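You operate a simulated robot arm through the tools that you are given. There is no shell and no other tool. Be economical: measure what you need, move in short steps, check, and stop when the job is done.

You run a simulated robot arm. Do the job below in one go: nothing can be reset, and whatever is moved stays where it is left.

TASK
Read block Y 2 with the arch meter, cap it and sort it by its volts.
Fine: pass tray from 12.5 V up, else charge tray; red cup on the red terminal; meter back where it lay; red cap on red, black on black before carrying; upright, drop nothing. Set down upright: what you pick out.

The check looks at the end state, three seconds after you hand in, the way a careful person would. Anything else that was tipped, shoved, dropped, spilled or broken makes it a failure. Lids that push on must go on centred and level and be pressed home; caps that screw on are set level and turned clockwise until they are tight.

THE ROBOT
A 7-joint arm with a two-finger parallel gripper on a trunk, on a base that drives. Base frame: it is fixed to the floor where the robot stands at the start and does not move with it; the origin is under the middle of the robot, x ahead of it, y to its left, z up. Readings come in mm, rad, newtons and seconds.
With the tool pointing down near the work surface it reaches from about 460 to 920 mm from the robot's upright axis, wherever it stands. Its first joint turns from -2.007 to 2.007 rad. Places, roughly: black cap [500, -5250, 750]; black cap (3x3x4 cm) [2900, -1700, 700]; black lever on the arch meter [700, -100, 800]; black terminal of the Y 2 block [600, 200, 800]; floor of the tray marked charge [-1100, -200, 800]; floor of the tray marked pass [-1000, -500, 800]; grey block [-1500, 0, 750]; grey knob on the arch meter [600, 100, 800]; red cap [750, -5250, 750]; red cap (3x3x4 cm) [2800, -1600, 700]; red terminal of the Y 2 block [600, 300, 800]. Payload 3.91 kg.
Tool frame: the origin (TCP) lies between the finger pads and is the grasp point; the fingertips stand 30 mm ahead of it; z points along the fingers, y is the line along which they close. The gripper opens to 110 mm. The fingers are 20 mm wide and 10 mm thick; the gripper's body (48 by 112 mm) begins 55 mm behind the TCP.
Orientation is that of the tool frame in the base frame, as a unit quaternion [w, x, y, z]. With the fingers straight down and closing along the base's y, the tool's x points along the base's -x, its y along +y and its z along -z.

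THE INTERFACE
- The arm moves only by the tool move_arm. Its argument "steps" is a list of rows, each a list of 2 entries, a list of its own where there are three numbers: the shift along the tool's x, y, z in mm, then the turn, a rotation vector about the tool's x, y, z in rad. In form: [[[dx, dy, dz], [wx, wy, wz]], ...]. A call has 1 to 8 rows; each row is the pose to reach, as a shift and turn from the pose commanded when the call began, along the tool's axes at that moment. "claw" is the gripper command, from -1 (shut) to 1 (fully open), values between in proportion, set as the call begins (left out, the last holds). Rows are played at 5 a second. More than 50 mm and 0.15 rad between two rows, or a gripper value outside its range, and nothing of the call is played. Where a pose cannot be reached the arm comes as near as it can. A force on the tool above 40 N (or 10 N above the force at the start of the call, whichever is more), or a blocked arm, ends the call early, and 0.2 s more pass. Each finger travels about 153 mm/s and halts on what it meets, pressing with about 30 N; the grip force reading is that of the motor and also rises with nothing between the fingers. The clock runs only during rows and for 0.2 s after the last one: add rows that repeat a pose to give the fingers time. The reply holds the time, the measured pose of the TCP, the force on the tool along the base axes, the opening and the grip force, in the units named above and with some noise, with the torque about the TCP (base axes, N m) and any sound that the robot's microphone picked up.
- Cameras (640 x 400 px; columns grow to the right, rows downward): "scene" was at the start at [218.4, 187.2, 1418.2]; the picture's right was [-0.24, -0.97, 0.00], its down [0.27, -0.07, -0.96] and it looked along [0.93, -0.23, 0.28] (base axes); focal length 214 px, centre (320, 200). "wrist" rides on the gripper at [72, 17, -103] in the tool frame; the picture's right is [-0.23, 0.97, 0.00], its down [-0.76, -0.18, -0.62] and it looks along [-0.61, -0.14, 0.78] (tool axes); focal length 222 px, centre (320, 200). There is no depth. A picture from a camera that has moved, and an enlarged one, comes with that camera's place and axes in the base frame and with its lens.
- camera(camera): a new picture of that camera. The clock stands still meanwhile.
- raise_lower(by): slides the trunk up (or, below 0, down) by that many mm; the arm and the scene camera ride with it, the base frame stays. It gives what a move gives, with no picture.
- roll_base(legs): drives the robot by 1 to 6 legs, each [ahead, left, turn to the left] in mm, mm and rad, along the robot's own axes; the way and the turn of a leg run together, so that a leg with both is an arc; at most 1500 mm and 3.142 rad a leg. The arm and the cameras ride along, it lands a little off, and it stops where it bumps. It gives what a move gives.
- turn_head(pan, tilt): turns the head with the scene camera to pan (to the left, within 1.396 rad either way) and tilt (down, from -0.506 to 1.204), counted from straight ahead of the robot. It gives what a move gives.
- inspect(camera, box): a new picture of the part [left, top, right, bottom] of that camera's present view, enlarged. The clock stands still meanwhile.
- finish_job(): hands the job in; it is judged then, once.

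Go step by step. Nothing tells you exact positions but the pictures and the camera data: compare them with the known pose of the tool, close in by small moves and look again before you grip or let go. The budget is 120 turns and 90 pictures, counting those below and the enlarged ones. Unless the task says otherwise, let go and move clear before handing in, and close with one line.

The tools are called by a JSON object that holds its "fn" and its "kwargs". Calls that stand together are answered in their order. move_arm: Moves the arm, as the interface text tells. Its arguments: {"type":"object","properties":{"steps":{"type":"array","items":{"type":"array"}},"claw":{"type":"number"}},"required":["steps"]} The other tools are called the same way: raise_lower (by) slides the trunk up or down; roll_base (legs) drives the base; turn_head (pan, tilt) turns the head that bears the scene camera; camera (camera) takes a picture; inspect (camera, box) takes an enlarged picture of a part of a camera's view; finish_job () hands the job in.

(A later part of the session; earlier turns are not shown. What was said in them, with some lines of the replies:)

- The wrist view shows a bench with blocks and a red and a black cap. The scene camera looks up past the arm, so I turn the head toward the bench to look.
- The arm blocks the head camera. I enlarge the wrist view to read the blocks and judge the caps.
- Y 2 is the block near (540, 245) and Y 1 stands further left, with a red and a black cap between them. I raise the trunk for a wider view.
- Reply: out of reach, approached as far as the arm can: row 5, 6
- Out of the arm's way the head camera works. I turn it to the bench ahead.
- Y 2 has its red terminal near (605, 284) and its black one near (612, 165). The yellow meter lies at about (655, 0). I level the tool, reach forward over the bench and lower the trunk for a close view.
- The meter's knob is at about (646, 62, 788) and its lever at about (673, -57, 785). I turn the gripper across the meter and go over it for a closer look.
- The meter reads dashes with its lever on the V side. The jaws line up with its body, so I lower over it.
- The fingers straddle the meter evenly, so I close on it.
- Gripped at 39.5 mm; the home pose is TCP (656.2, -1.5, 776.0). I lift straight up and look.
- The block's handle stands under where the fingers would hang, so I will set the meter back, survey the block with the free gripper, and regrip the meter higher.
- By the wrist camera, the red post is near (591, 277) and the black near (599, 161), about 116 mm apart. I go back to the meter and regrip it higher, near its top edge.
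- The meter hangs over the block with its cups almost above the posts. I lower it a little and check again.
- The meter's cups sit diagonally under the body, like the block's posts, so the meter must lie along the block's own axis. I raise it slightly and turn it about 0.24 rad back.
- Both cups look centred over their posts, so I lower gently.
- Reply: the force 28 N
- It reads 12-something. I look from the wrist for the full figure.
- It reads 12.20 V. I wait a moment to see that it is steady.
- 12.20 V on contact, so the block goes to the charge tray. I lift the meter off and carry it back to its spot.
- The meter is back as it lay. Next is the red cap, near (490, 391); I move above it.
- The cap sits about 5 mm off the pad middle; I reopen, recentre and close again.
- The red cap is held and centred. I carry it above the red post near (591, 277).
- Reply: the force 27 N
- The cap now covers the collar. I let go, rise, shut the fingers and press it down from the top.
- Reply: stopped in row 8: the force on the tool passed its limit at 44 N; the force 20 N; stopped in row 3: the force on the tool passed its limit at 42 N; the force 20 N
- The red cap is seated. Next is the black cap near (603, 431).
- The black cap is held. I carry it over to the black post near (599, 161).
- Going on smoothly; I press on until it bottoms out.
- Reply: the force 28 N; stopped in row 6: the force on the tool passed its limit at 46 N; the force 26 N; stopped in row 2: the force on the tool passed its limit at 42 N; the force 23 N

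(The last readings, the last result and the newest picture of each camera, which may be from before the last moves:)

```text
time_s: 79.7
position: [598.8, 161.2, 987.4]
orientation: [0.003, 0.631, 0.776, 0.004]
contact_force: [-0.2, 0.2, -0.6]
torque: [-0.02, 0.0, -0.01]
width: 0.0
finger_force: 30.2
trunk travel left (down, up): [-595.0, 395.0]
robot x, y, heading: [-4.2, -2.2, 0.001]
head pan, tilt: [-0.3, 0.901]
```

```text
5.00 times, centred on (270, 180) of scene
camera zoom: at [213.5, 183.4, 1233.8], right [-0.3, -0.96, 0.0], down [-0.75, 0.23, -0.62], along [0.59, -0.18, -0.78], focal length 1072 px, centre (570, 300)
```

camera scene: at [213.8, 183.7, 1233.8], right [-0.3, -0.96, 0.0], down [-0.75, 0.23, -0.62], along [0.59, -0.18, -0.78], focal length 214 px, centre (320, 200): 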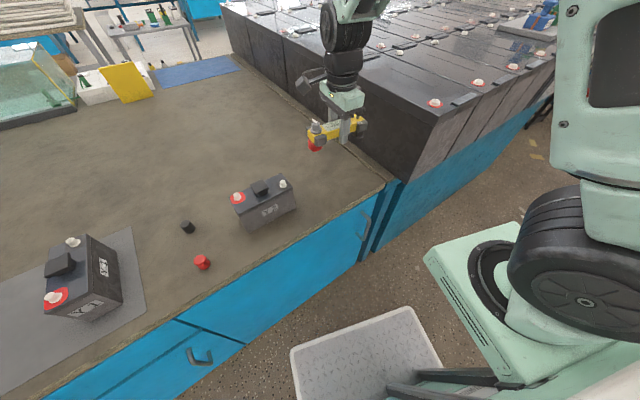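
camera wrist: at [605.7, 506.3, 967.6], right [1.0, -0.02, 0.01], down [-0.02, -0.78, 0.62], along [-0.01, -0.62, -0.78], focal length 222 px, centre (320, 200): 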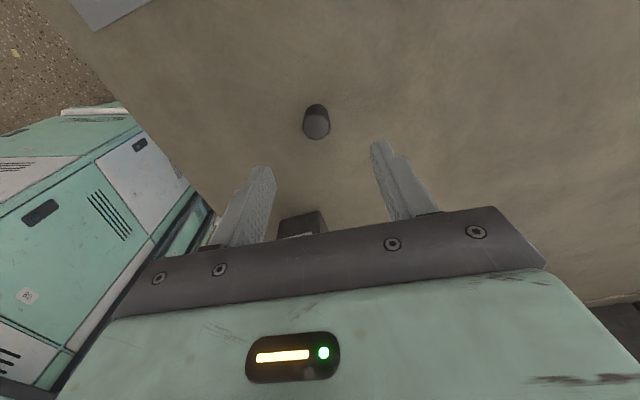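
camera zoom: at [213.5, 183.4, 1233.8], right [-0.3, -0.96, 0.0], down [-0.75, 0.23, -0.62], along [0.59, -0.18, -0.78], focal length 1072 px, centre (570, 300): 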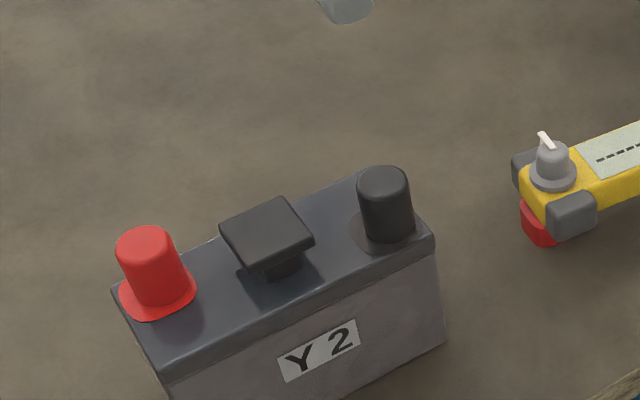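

Both caps are on at equal height. I line up over the block's handle, turned to the block's own axis, and look.

{"fn": "move_arm", "kwargs": {"steps": [[[30, 5, 0], [0.005, 0, -0.05]], [[57.6, 9.3, 0], [0.01, 0, -0.1]], [[57.6, 9.3, 45], [0.01, 0, -0.1]], [[57.6, 9.3, 45], [0.01, 0, -0.1]]], "claw": 0.2}}

{"fn": "camera", "kwargs": {"camera": "wrist"}}

```text
time_s: 80.7
position: [597.0, 218.4, 939.1]
orientation: [0.001, 0.591, 0.806, 0.001]
contact_force: [0.8, 0.3, 1.0]
torque: [-0.03, -0.02, 0.0]
width: 66.4
finger_force: 0.1
trunk travel left (down, up): [-595.0, 395.0]
robot x, y, heading: [-1.3, -1.2, -0.002]
head pan, tilt: [-0.3, 0.901]
```

```text
22 pictures are left
camera wrist: at [590.9, 291.6, 1043.3], right [1.0, 0.08, 0.0], down [0.06, -0.78, 0.62], along [0.05, -0.62, -0.78], focal length 222 px, centre (320, 200)
```

wrist: 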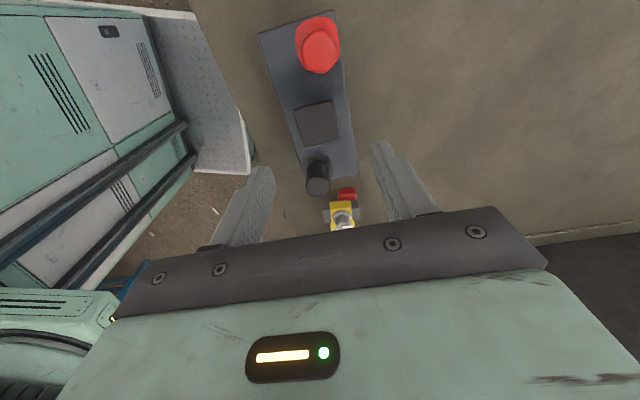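

{"fn": "move_arm", "kwargs": {"steps": [[[3.6, -1.4, 20], [0, 0, 0]], [[3.6, -1.4, 45], [0, 0, 0]], [[3.6, -1.4, 70], [0, 0, 0]], [[3.6, -1.4, 83], [0, 0, 0]], [[3.6, -1.4, 83], [0, 0, 0]]]}}

{"fn": "inspect", "kwargs": {"camera": "wrist", "box": [220, 60, 420, 240]}}

{"fn": "inspect", "kwargs": {"camera": "scene", "box": [220, 140, 320, 220]}}

```text
time_s: 81.9
position: [596.3, 222.7, 858.1]
orientation: [0.0, 0.59, 0.807, 0.001]
contact_force: [-0.4, -0.6, 0.1]
torque: [0.0, -0.04, 0.02]
width: 65.9
finger_force: 0.0
trunk travel left (down, up): [-595.0, 395.0]
robot x, y, heading: [-2.2, -0.3, 0.001]
head pan, tilt: [-0.3, 0.901]
```

```text
2.22 times, centred on (320, 150) of wrist
camera zoom: at [590.1, 296.1, 962.3], right [1.0, 0.08, 0.0], down [0.06, -0.78, 0.62], along [0.05, -0.62, -0.78], focal length 494 px, centre (320, 311)
```

zoom: 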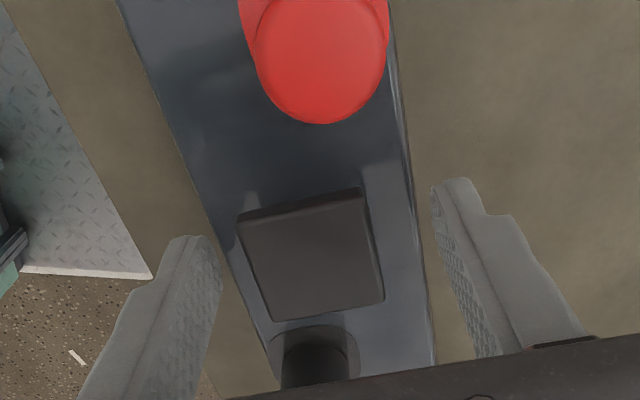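

```text
5.00 times, centred on (270, 180) of scene
camera zoom: at [213.3, 183.2, 1233.9], right [-0.3, -0.96, 0.0], down [-0.75, 0.23, -0.62], along [0.59, -0.18, -0.78], focal length 1072 px, centre (570, 300)
```

zoom: 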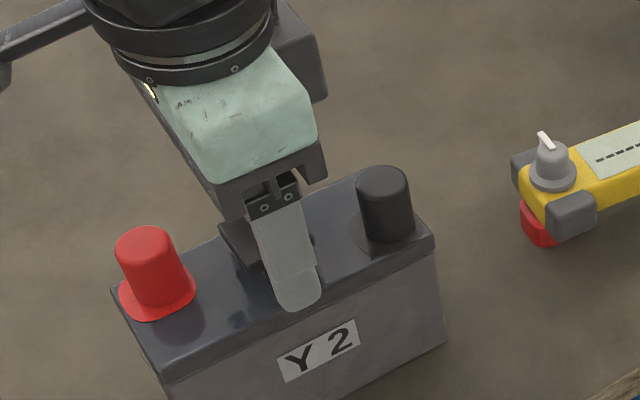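

{"fn": "move_arm", "kwargs": {"steps": [[[1, -3.2, 4], [0, 0, 0]], [[1, -3.2, 8], [0, 0, 0]], [[1, -3.2, 8], [0, 0, 0]]]}}

{"fn": "move_arm", "kwargs": {"steps": [[[0, 0, 0], [0, 0, 0]], [[0, 0, 0], [0, 0, 0]], [[0, 0, 0], [0, 0, 0]]], "claw": -1}}

{"fn": "move_arm", "kwargs": {"steps": [[[0, 0, -3], [0, 0, 0]], [[0, 0, -6], [0, 0, 0]], [[0, 0, -10], [0, 0, 0]], [[0, 0, -10], [0, 0, 0]]]}}

{"fn": "inspect", "kwargs": {"camera": "scene", "box": [220, 130, 340, 230]}}

```text
time_s: 82.9
position: [594.7, 223.5, 853.6]
orientation: [0.003, 0.591, 0.807, 0.005]
contact_force: [-3.0, -4.2, 16.3]
torque: [-0.08, -0.41, -0.1]
width: 64.9
finger_force: 0.0
trunk travel left (down, up): [-595.0, 395.0]
robot x, y, heading: [-0.7, 1.7, 0.003]
head pan, tilt: [-0.3, 0.901]
stopped in row 3: the force on the tool passed its limit at 41 N (the readings are from after the stop); the commanded pose is now the measured one
```

```text
time_s: 83.7
position: [592.3, 224.9, 853.8]
orientation: [0.001, 0.592, 0.806, 0.006]
contact_force: [-8.6, -0.1, 33.2]
torque: [0.44, -0.38, 0.08]
width: 51.3
finger_force: 29.5
trunk travel left (down, up): [-595.0, 395.0]
robot x, y, heading: [0.4, -2.7, 0.001]
head pan, tilt: [-0.3, 0.901]
```

```text
time_s: 84.7
position: [593.8, 224.0, 862.0]
orientation: [0.001, 0.591, 0.807, 0.003]
contact_force: [0.4, -0.1, -12.9]
torque: [0.05, -0.01, 0.01]
width: 35.8
finger_force: 30.5
trunk travel left (down, up): [-595.0, 395.0]
robot x, y, heading: [2.3, -3.2, -0.005]
head pan, tilt: [-0.3, 0.901]
```

```text
4.00 times, centred on (280, 180) of scene
camera zoom: at [213.8, 183.2, 1233.7], right [-0.3, -0.96, 0.0], down [-0.75, 0.23, -0.62], along [0.59, -0.18, -0.78], focal length 858 px, centre (480, 280)
```

zoom: 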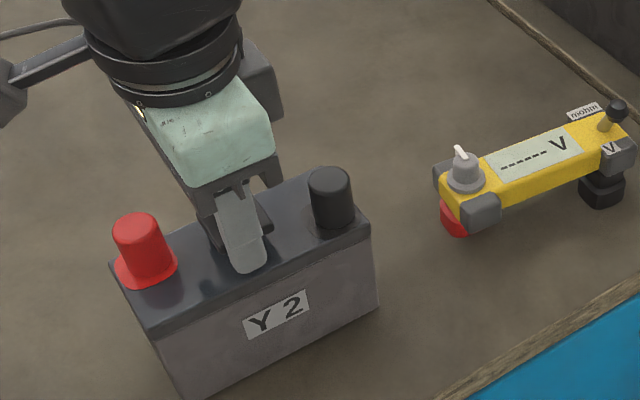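

{"fn": "move_arm", "kwargs": {"steps": [[[0, 0, -5], [0, 0, 0]], [[0, 0, -12], [0, 0, 0]], [[0, 0, -20], [0, 0, 0]], [[0, 0, -20], [0, 0, 0]], [[0, 0, -20], [0, 0, 0]]]}}

{"fn": "inspect", "kwargs": {"camera": "scene", "box": [220, 130, 340, 230]}}

```text
time_s: 85.9
position: [593.3, 224.7, 882.0]
orientation: [0.001, 0.592, 0.806, 0.003]
contact_force: [0.2, -0.5, -13.4]
torque: [0.05, 0.02, 0.02]
width: 36.0
finger_force: 29.5
trunk travel left (down, up): [-595.0, 395.0]
robot x, y, heading: [-0.4, -2.4, 0.004]
head pan, tilt: [-0.3, 0.901]
```

```text
4.00 times, centred on (280, 180) of scene
camera zoom: at [213.7, 183.3, 1233.8], right [-0.3, -0.96, 0.0], down [-0.75, 0.23, -0.62], along [0.59, -0.18, -0.78], focal length 858 px, centre (480, 280)
```

zoom: 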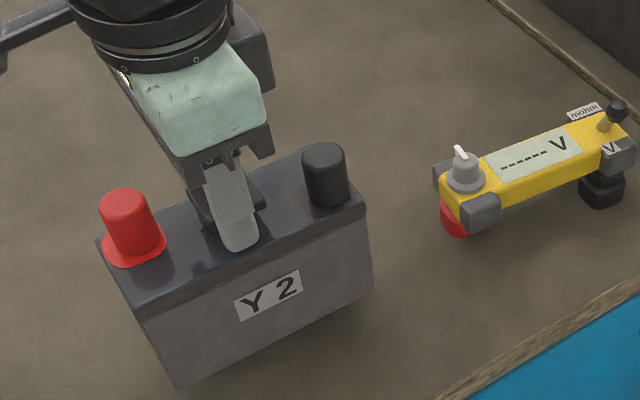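

The block hangs level and weighs about 1.35 kg. I raise the trunk, back away from the bench, and look left before turning.

{"fn": "raise_lower", "kwargs": {"by": 220}}

{"fn": "roll_base", "kwargs": {"legs": [[-280, 0, 0]]}}

{"fn": "turn_head", "kwargs": {"pan": 1.39, "tilt": 0.6}}

{"fn": "camera", "kwargs": {"camera": "scene"}}

```text
time_s: 88.2
position: [593.6, 225.5, 1101.6]
orientation: [0.002, 0.592, 0.806, 0.004]
contact_force: [0.1, -0.8, -12.5]
torque: [0.02, 0.03, -0.01]
width: 35.8
finger_force: 30.1
trunk travel left (down, up): [-815.0, 175.0]
robot x, y, heading: [-0.8, 2.3, 0.002]
head pan, tilt: [-0.3, 0.901]
```

```text
time_s: 90.2
position: [312.6, 220.6, 1102.2]
orientation: [0.001, 0.595, 0.803, 0.003]
contact_force: [0.3, 0.4, -13.3]
torque: [0.05, 0.01, -0.03]
width: 35.8
finger_force: 29.9
trunk travel left (down, up): [-815.0, 175.0]
robot x, y, heading: [-287.2, 0.3, -0.01]
head pan, tilt: [-0.3, 0.901]
```

```text
time_s: 91.9
position: [311.8, 221.4, 1100.7]
orientation: [0.002, 0.595, 0.804, 0.003]
contact_force: [-0.1, -0.6, -12.9]
torque: [0.03, 0.0, 0.01]
width: 35.5
finger_force: 29.7
trunk travel left (down, up): [-815.0, 175.0]
robot x, y, heading: [-281.9, 2.2, -0.003]
head pan, tilt: [1.389, 0.6]
```

```text
17 pictures are left
camera scene: at [-122.6, 292.6, 1478.6], right [0.98, -0.19, 0.0], down [-0.11, -0.55, -0.82], along [0.16, 0.81, -0.57], focal length 214 px, centre (320, 200)
```

scene: 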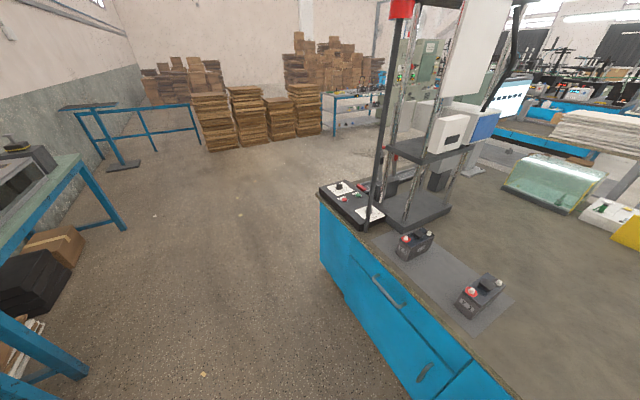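

The floor to the left is clear, so I turn left about half a turn and look at the trays.

{"fn": "roll_base", "kwargs": {"legs": [[0, 0, 1.57], [0, 0, 1.57]]}}

{"fn": "turn_head", "kwargs": {"pan": 0.15, "tilt": 0.85}}

{"fn": "camera", "kwargs": {"camera": "scene"}}

```text
time_s: 99.8
position: [-889.4, -190.7, 1102.6]
orientation: [0.003, 0.789, -0.614, -0.001]
contact_force: [-0.2, 0.9, -12.8]
torque: [-0.05, -0.03, 0.02]
width: 35.8
finger_force: 30.1
trunk travel left (down, up): [-815.0, 175.0]
robot x, y, heading: [-282.2, 1.4, 3.086]
head pan, tilt: [1.389, 0.6]
```

```text
time_s: 101.3
position: [-889.4, -191.8, 1101.1]
orientation: [0.004, 0.79, -0.614, -0.002]
contact_force: [-0.3, 0.1, -12.9]
torque: [-0.01, -0.04, 0.03]
width: 35.7
finger_force: 30.0
trunk travel left (down, up): [-815.0, 175.0]
robot x, y, heading: [-283.8, 1.0, 3.086]
head pan, tilt: [0.15, 0.85]
```

```text
16 pictures are left
camera scene: at [-515.6, -202.3, 1457.7], right [-0.09, 1.0, 0.0], down [0.75, 0.07, -0.66], along [-0.66, -0.06, -0.75], focal length 214 px, centre (320, 200)
```

scene: 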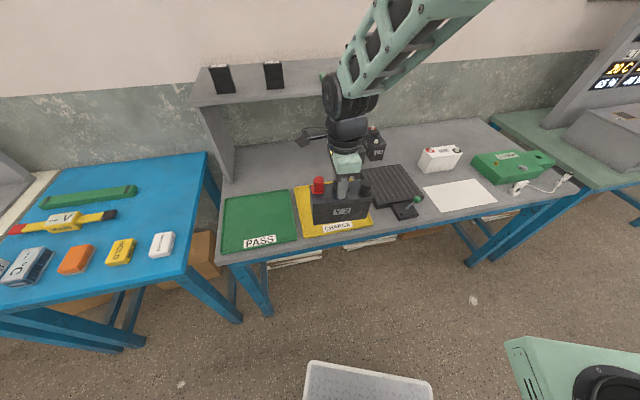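

The yellow CHARGE tray lies just beyond the block, centred near (-1070, -210). I drive forward 150 mm and check.

{"fn": "roll_base", "kwargs": {"legs": [[150, 0, 0]]}}

{"fn": "camera", "kwargs": {"camera": "scene"}}

{"fn": "camera", "kwargs": {"camera": "wrist"}}

```text
time_s: 102.6
position: [-1036.6, -179.8, 1101.5]
orientation: [0.003, 0.789, -0.615, -0.001]
contact_force: [-0.2, -0.2, -12.6]
torque: [-0.05, -0.01, 0.01]
width: 35.7
finger_force: 29.5
trunk travel left (down, up): [-815.0, 175.0]
robot x, y, heading: [-432.0, 8.9, 3.081]
head pan, tilt: [0.15, 0.85]
```

```text
15 pictures are left
camera scene: at [-663.8, -192.9, 1457.7], right [-0.09, 1.0, 0.0], down [0.75, 0.07, -0.66], along [-0.66, -0.06, -0.75], focal length 214 px, centre (320, 200)
```

scene: 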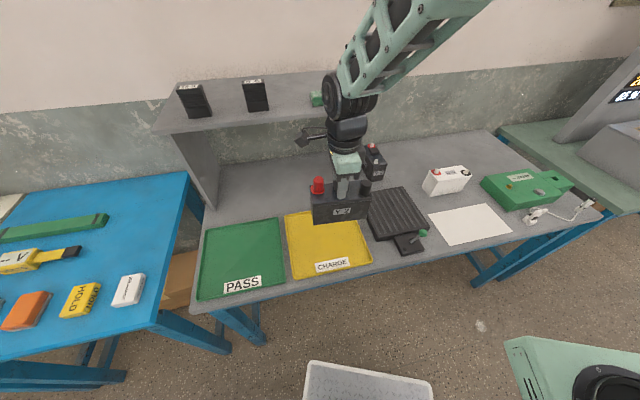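

```text
14 pictures are left
camera wrist: at [-1034.9, -254.6, 1205.8], right [-1.0, -0.02, 0.01], down [-0.01, 0.78, 0.62], along [-0.02, 0.62, -0.78], focal length 222 px, centre (320, 200)
```

wrist: 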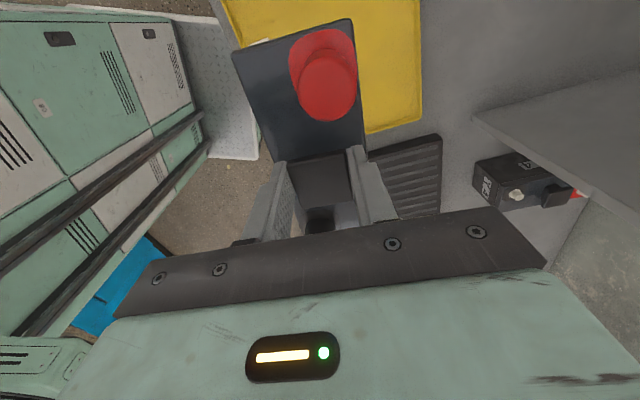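

The tray's centre works out at about (-1068, -210). I shift the block over it and lower the trunk part of the way.

{"fn": "move_arm", "kwargs": {"steps": [[[7, 12.5, 0], [0, 0, 0]], [[14, 25, 0], [0, 0, 0]], [[21.5, 37.4, 0], [0, 0, 0]], [[21.5, 37.4, 0], [0, 0, 0]]]}}

{"fn": "raise_lower", "kwargs": {"by": -110}}

{"fn": "inspect", "kwargs": {"camera": "scene", "box": [180, 60, 460, 300]}}

```text
time_s: 103.6
position: [-1066.4, -211.1, 1103.1]
orientation: [0.003, 0.788, -0.615, -0.001]
contact_force: [0.6, -0.3, -12.8]
torque: [-0.03, -0.02, -0.05]
width: 35.7
finger_force: 29.9
trunk travel left (down, up): [-815.0, 175.0]
robot x, y, heading: [-431.8, 10.7, 3.082]
head pan, tilt: [0.15, 0.85]
```

```text
time_s: 105.0
position: [-1065.2, -210.5, 992.1]
orientation: [0.003, 0.789, -0.615, -0.001]
contact_force: [0.0, -0.7, -13.5]
torque: [-0.02, -0.04, 0.01]
width: 35.7
finger_force: 30.0
trunk travel left (down, up): [-705.0, 285.0]
robot x, y, heading: [-431.7, 10.4, 3.08]
head pan, tilt: [0.15, 0.85]
```

```text
1.67 times, centred on (320, 180) of scene
camera zoom: at [-663.9, -192.9, 1347.7], right [-0.09, 1.0, 0.0], down [0.75, 0.07, -0.66], along [-0.66, -0.06, -0.75], focal length 358 px, centre (320, 233)
```

zoom: 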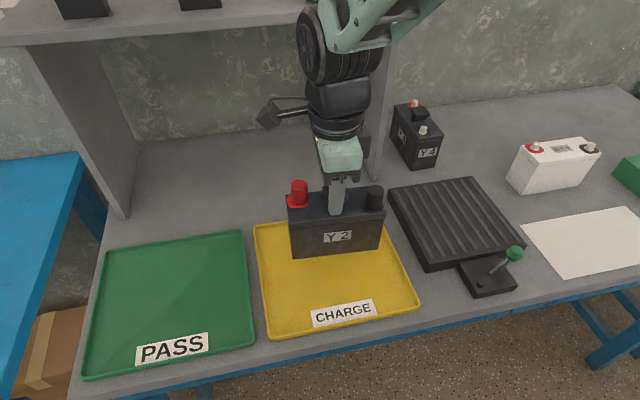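

Over the tray and clear of its rims. I lower by the arm in small steps to touchdown.

{"fn": "move_arm", "kwargs": {"steps": [[[0, 0, 10], [0, 0, 0]], [[0, 0, 20], [0, 0, 0]], [[0, 0, 30], [0, 0, 0]], [[0, 0, 36], [0, 0, 0]], [[0, 0, 40], [0, 0, 0]], [[0, 0, 40], [0, 0, 0]]]}}

{"fn": "inspect", "kwargs": {"camera": "scene", "box": [250, 130, 410, 270]}}

```text
time_s: 106.5
position: [-1066.2, -213.8, 951.3]
orientation: [0.004, 0.789, -0.615, -0.001]
contact_force: [-0.5, -0.1, -12.9]
torque: [-0.01, 0.01, -0.01]
width: 35.7
finger_force: 30.1
trunk travel left (down, up): [-705.0, 285.0]
robot x, y, heading: [-431.7, 10.1, 3.085]
head pan, tilt: [0.15, 0.85]
```

```text
2.86 times, centred on (330, 200) of scene
camera zoom: at [-663.9, -192.9, 1347.7], right [-0.09, 1.0, 0.0], down [0.75, 0.07, -0.66], along [-0.66, -0.06, -0.75], focal length 613 px, centre (291, 200)
```

zoom: 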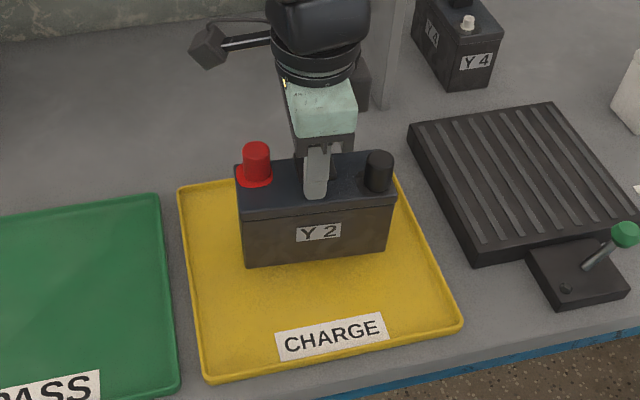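

{"fn": "move_arm", "kwargs": {"steps": [[[0, 0, 3], [0, 0, 0]], [[0, 0, 6], [0, 0, 0]], [[0, 0, 9], [0, 0, 0]], [[0, 0, 12], [0, 0, 0]], [[0, 0, 14], [0, 0, 0]], [[0, 0, 16], [0, 0, 0]], [[0, 0, 18], [0, 0, 0]]]}}

```text
time_s: 108.0
position: [-1066.9, -210.7, 934.4]
orientation: [0.004, 0.789, -0.615, -0.001]
contact_force: [1.2, 0.7, -13.6]
torque: [-0.02, -0.06, 0.0]
width: 35.7
finger_force: 30.3
trunk travel left (down, up): [-705.0, 285.0]
robot x, y, heading: [-429.9, 9.7, 3.083]
head pan, tilt: [0.15, 0.85]
```

{"fn": "move_arm", "kwargs": {"steps": [[[0, 0, 2], [0, 0, 0]], [[0, 0, 4], [0, 0, 0]], [[0, 0, 6], [0, 0, 0]], [[0, 0, 8], [0, 0, 0]], [[0, 0, 8], [0, 0, 0]]]}}

{"fn": "inspect", "kwargs": {"camera": "scene", "box": [250, 130, 410, 270]}}

```text
time_s: 109.2
position: [-1068.3, -210.5, 929.6]
orientation: [0.007, 0.789, -0.615, -0.003]
contact_force: [-7.9, -0.4, 21.6]
torque: [0.36, 0.0, 0.09]
width: 35.9
finger_force: 29.9
trunk travel left (down, up): [-705.0, 285.0]
robot x, y, heading: [-430.4, 9.5, 3.081]
head pan, tilt: [0.15, 0.85]
```

```text
2.86 times, centred on (330, 200) of scene
camera zoom: at [-663.2, -192.5, 1348.3], right [-0.09, 1.0, 0.0], down [0.75, 0.07, -0.66], along [-0.66, -0.06, -0.75], focal length 613 px, centre (291, 200)
```

zoom: 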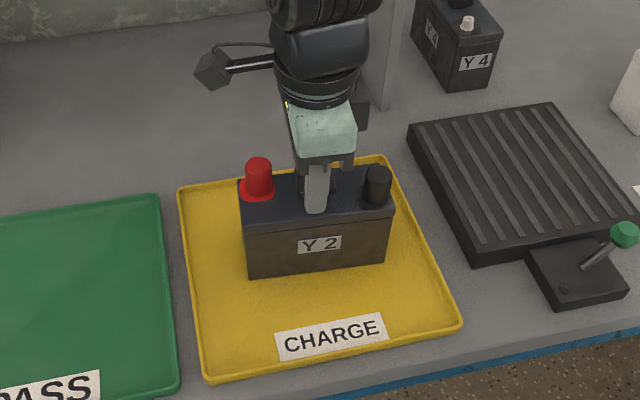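

It has touched down inside the tray. I ease off the pressure, open, and rise clear.

{"fn": "move_arm", "kwargs": {"steps": [[[0, 0, -2], [0, 0, 0]], [[0, 0, -3.5], [0, 0, 0]], [[0, 0, -3.5], [0, 0, 0]]]}}

{"fn": "move_arm", "kwargs": {"steps": [[[0, 0, 0], [0, 0, 0]], [[0, 0, 0], [0, 0, 0]], [[0, 0, 0], [0, 0, 0]]], "claw": 0.1}}

{"fn": "move_arm", "kwargs": {"steps": [[[0, 0, -10], [0, 0, 0]], [[0, 0, -40], [0, 0, 0]], [[0, 0, -80], [0, 0, 0]], [[0, 0, -120], [0, 0, 0]]]}}

{"fn": "inspect", "kwargs": {"camera": "scene", "box": [250, 130, 410, 270]}}

```text
time_s: 110.0
position: [-1064.9, -210.0, 930.1]
orientation: [0.003, 0.788, -0.615, -0.002]
contact_force: [-7.4, 2.8, 11.0]
torque: [0.02, 0.17, -0.12]
width: 35.8
finger_force: 30.1
trunk travel left (down, up): [-705.0, 285.0]
robot x, y, heading: [-432.2, 10.8, 3.083]
head pan, tilt: [0.15, 0.85]
```

```text
time_s: 110.8
position: [-1065.8, -211.9, 929.5]
orientation: [0.004, 0.789, -0.615, -0.002]
contact_force: [0.2, 0.6, -0.4]
torque: [0.04, -0.01, -0.02]
width: 60.5
finger_force: 0.0
trunk travel left (down, up): [-705.0, 285.0]
robot x, y, heading: [-430.8, 12.7, 3.083]
head pan, tilt: [0.15, 0.85]
```

```text
time_s: 111.8
position: [-1063.6, -213.3, 1049.3]
orientation: [0.003, 0.789, -0.614, -0.001]
contact_force: [-0.4, -1.0, 1.1]
torque: [0.0, -0.02, -0.01]
width: 60.7
finger_force: 0.0
trunk travel left (down, up): [-705.0, 285.0]
robot x, y, heading: [-432.0, 12.5, 3.083]
head pan, tilt: [0.15, 0.85]
```

```text
2.86 times, centred on (330, 200) of scene
camera zoom: at [-663.8, -192.9, 1347.7], right [-0.09, 1.0, 0.0], down [0.75, 0.07, -0.66], along [-0.66, -0.06, -0.75], focal length 613 px, centre (291, 200)
```

zoom: 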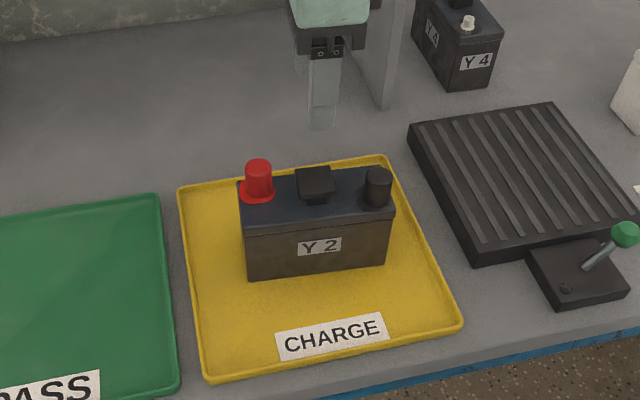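

The block stands upright in the CHARGE tray with both caps on, the gripper is clear, and the meter is back on its bench, so I hand in.

{"fn": "finish_job", "kwargs": {}}

```text
The job is handed in.
```

Block Y 2 read 12.20 V, below the 12.5 V limit, so it now stands upright in the charge tray with the red cap on red and the black cap on black; the meter is back where it lay.
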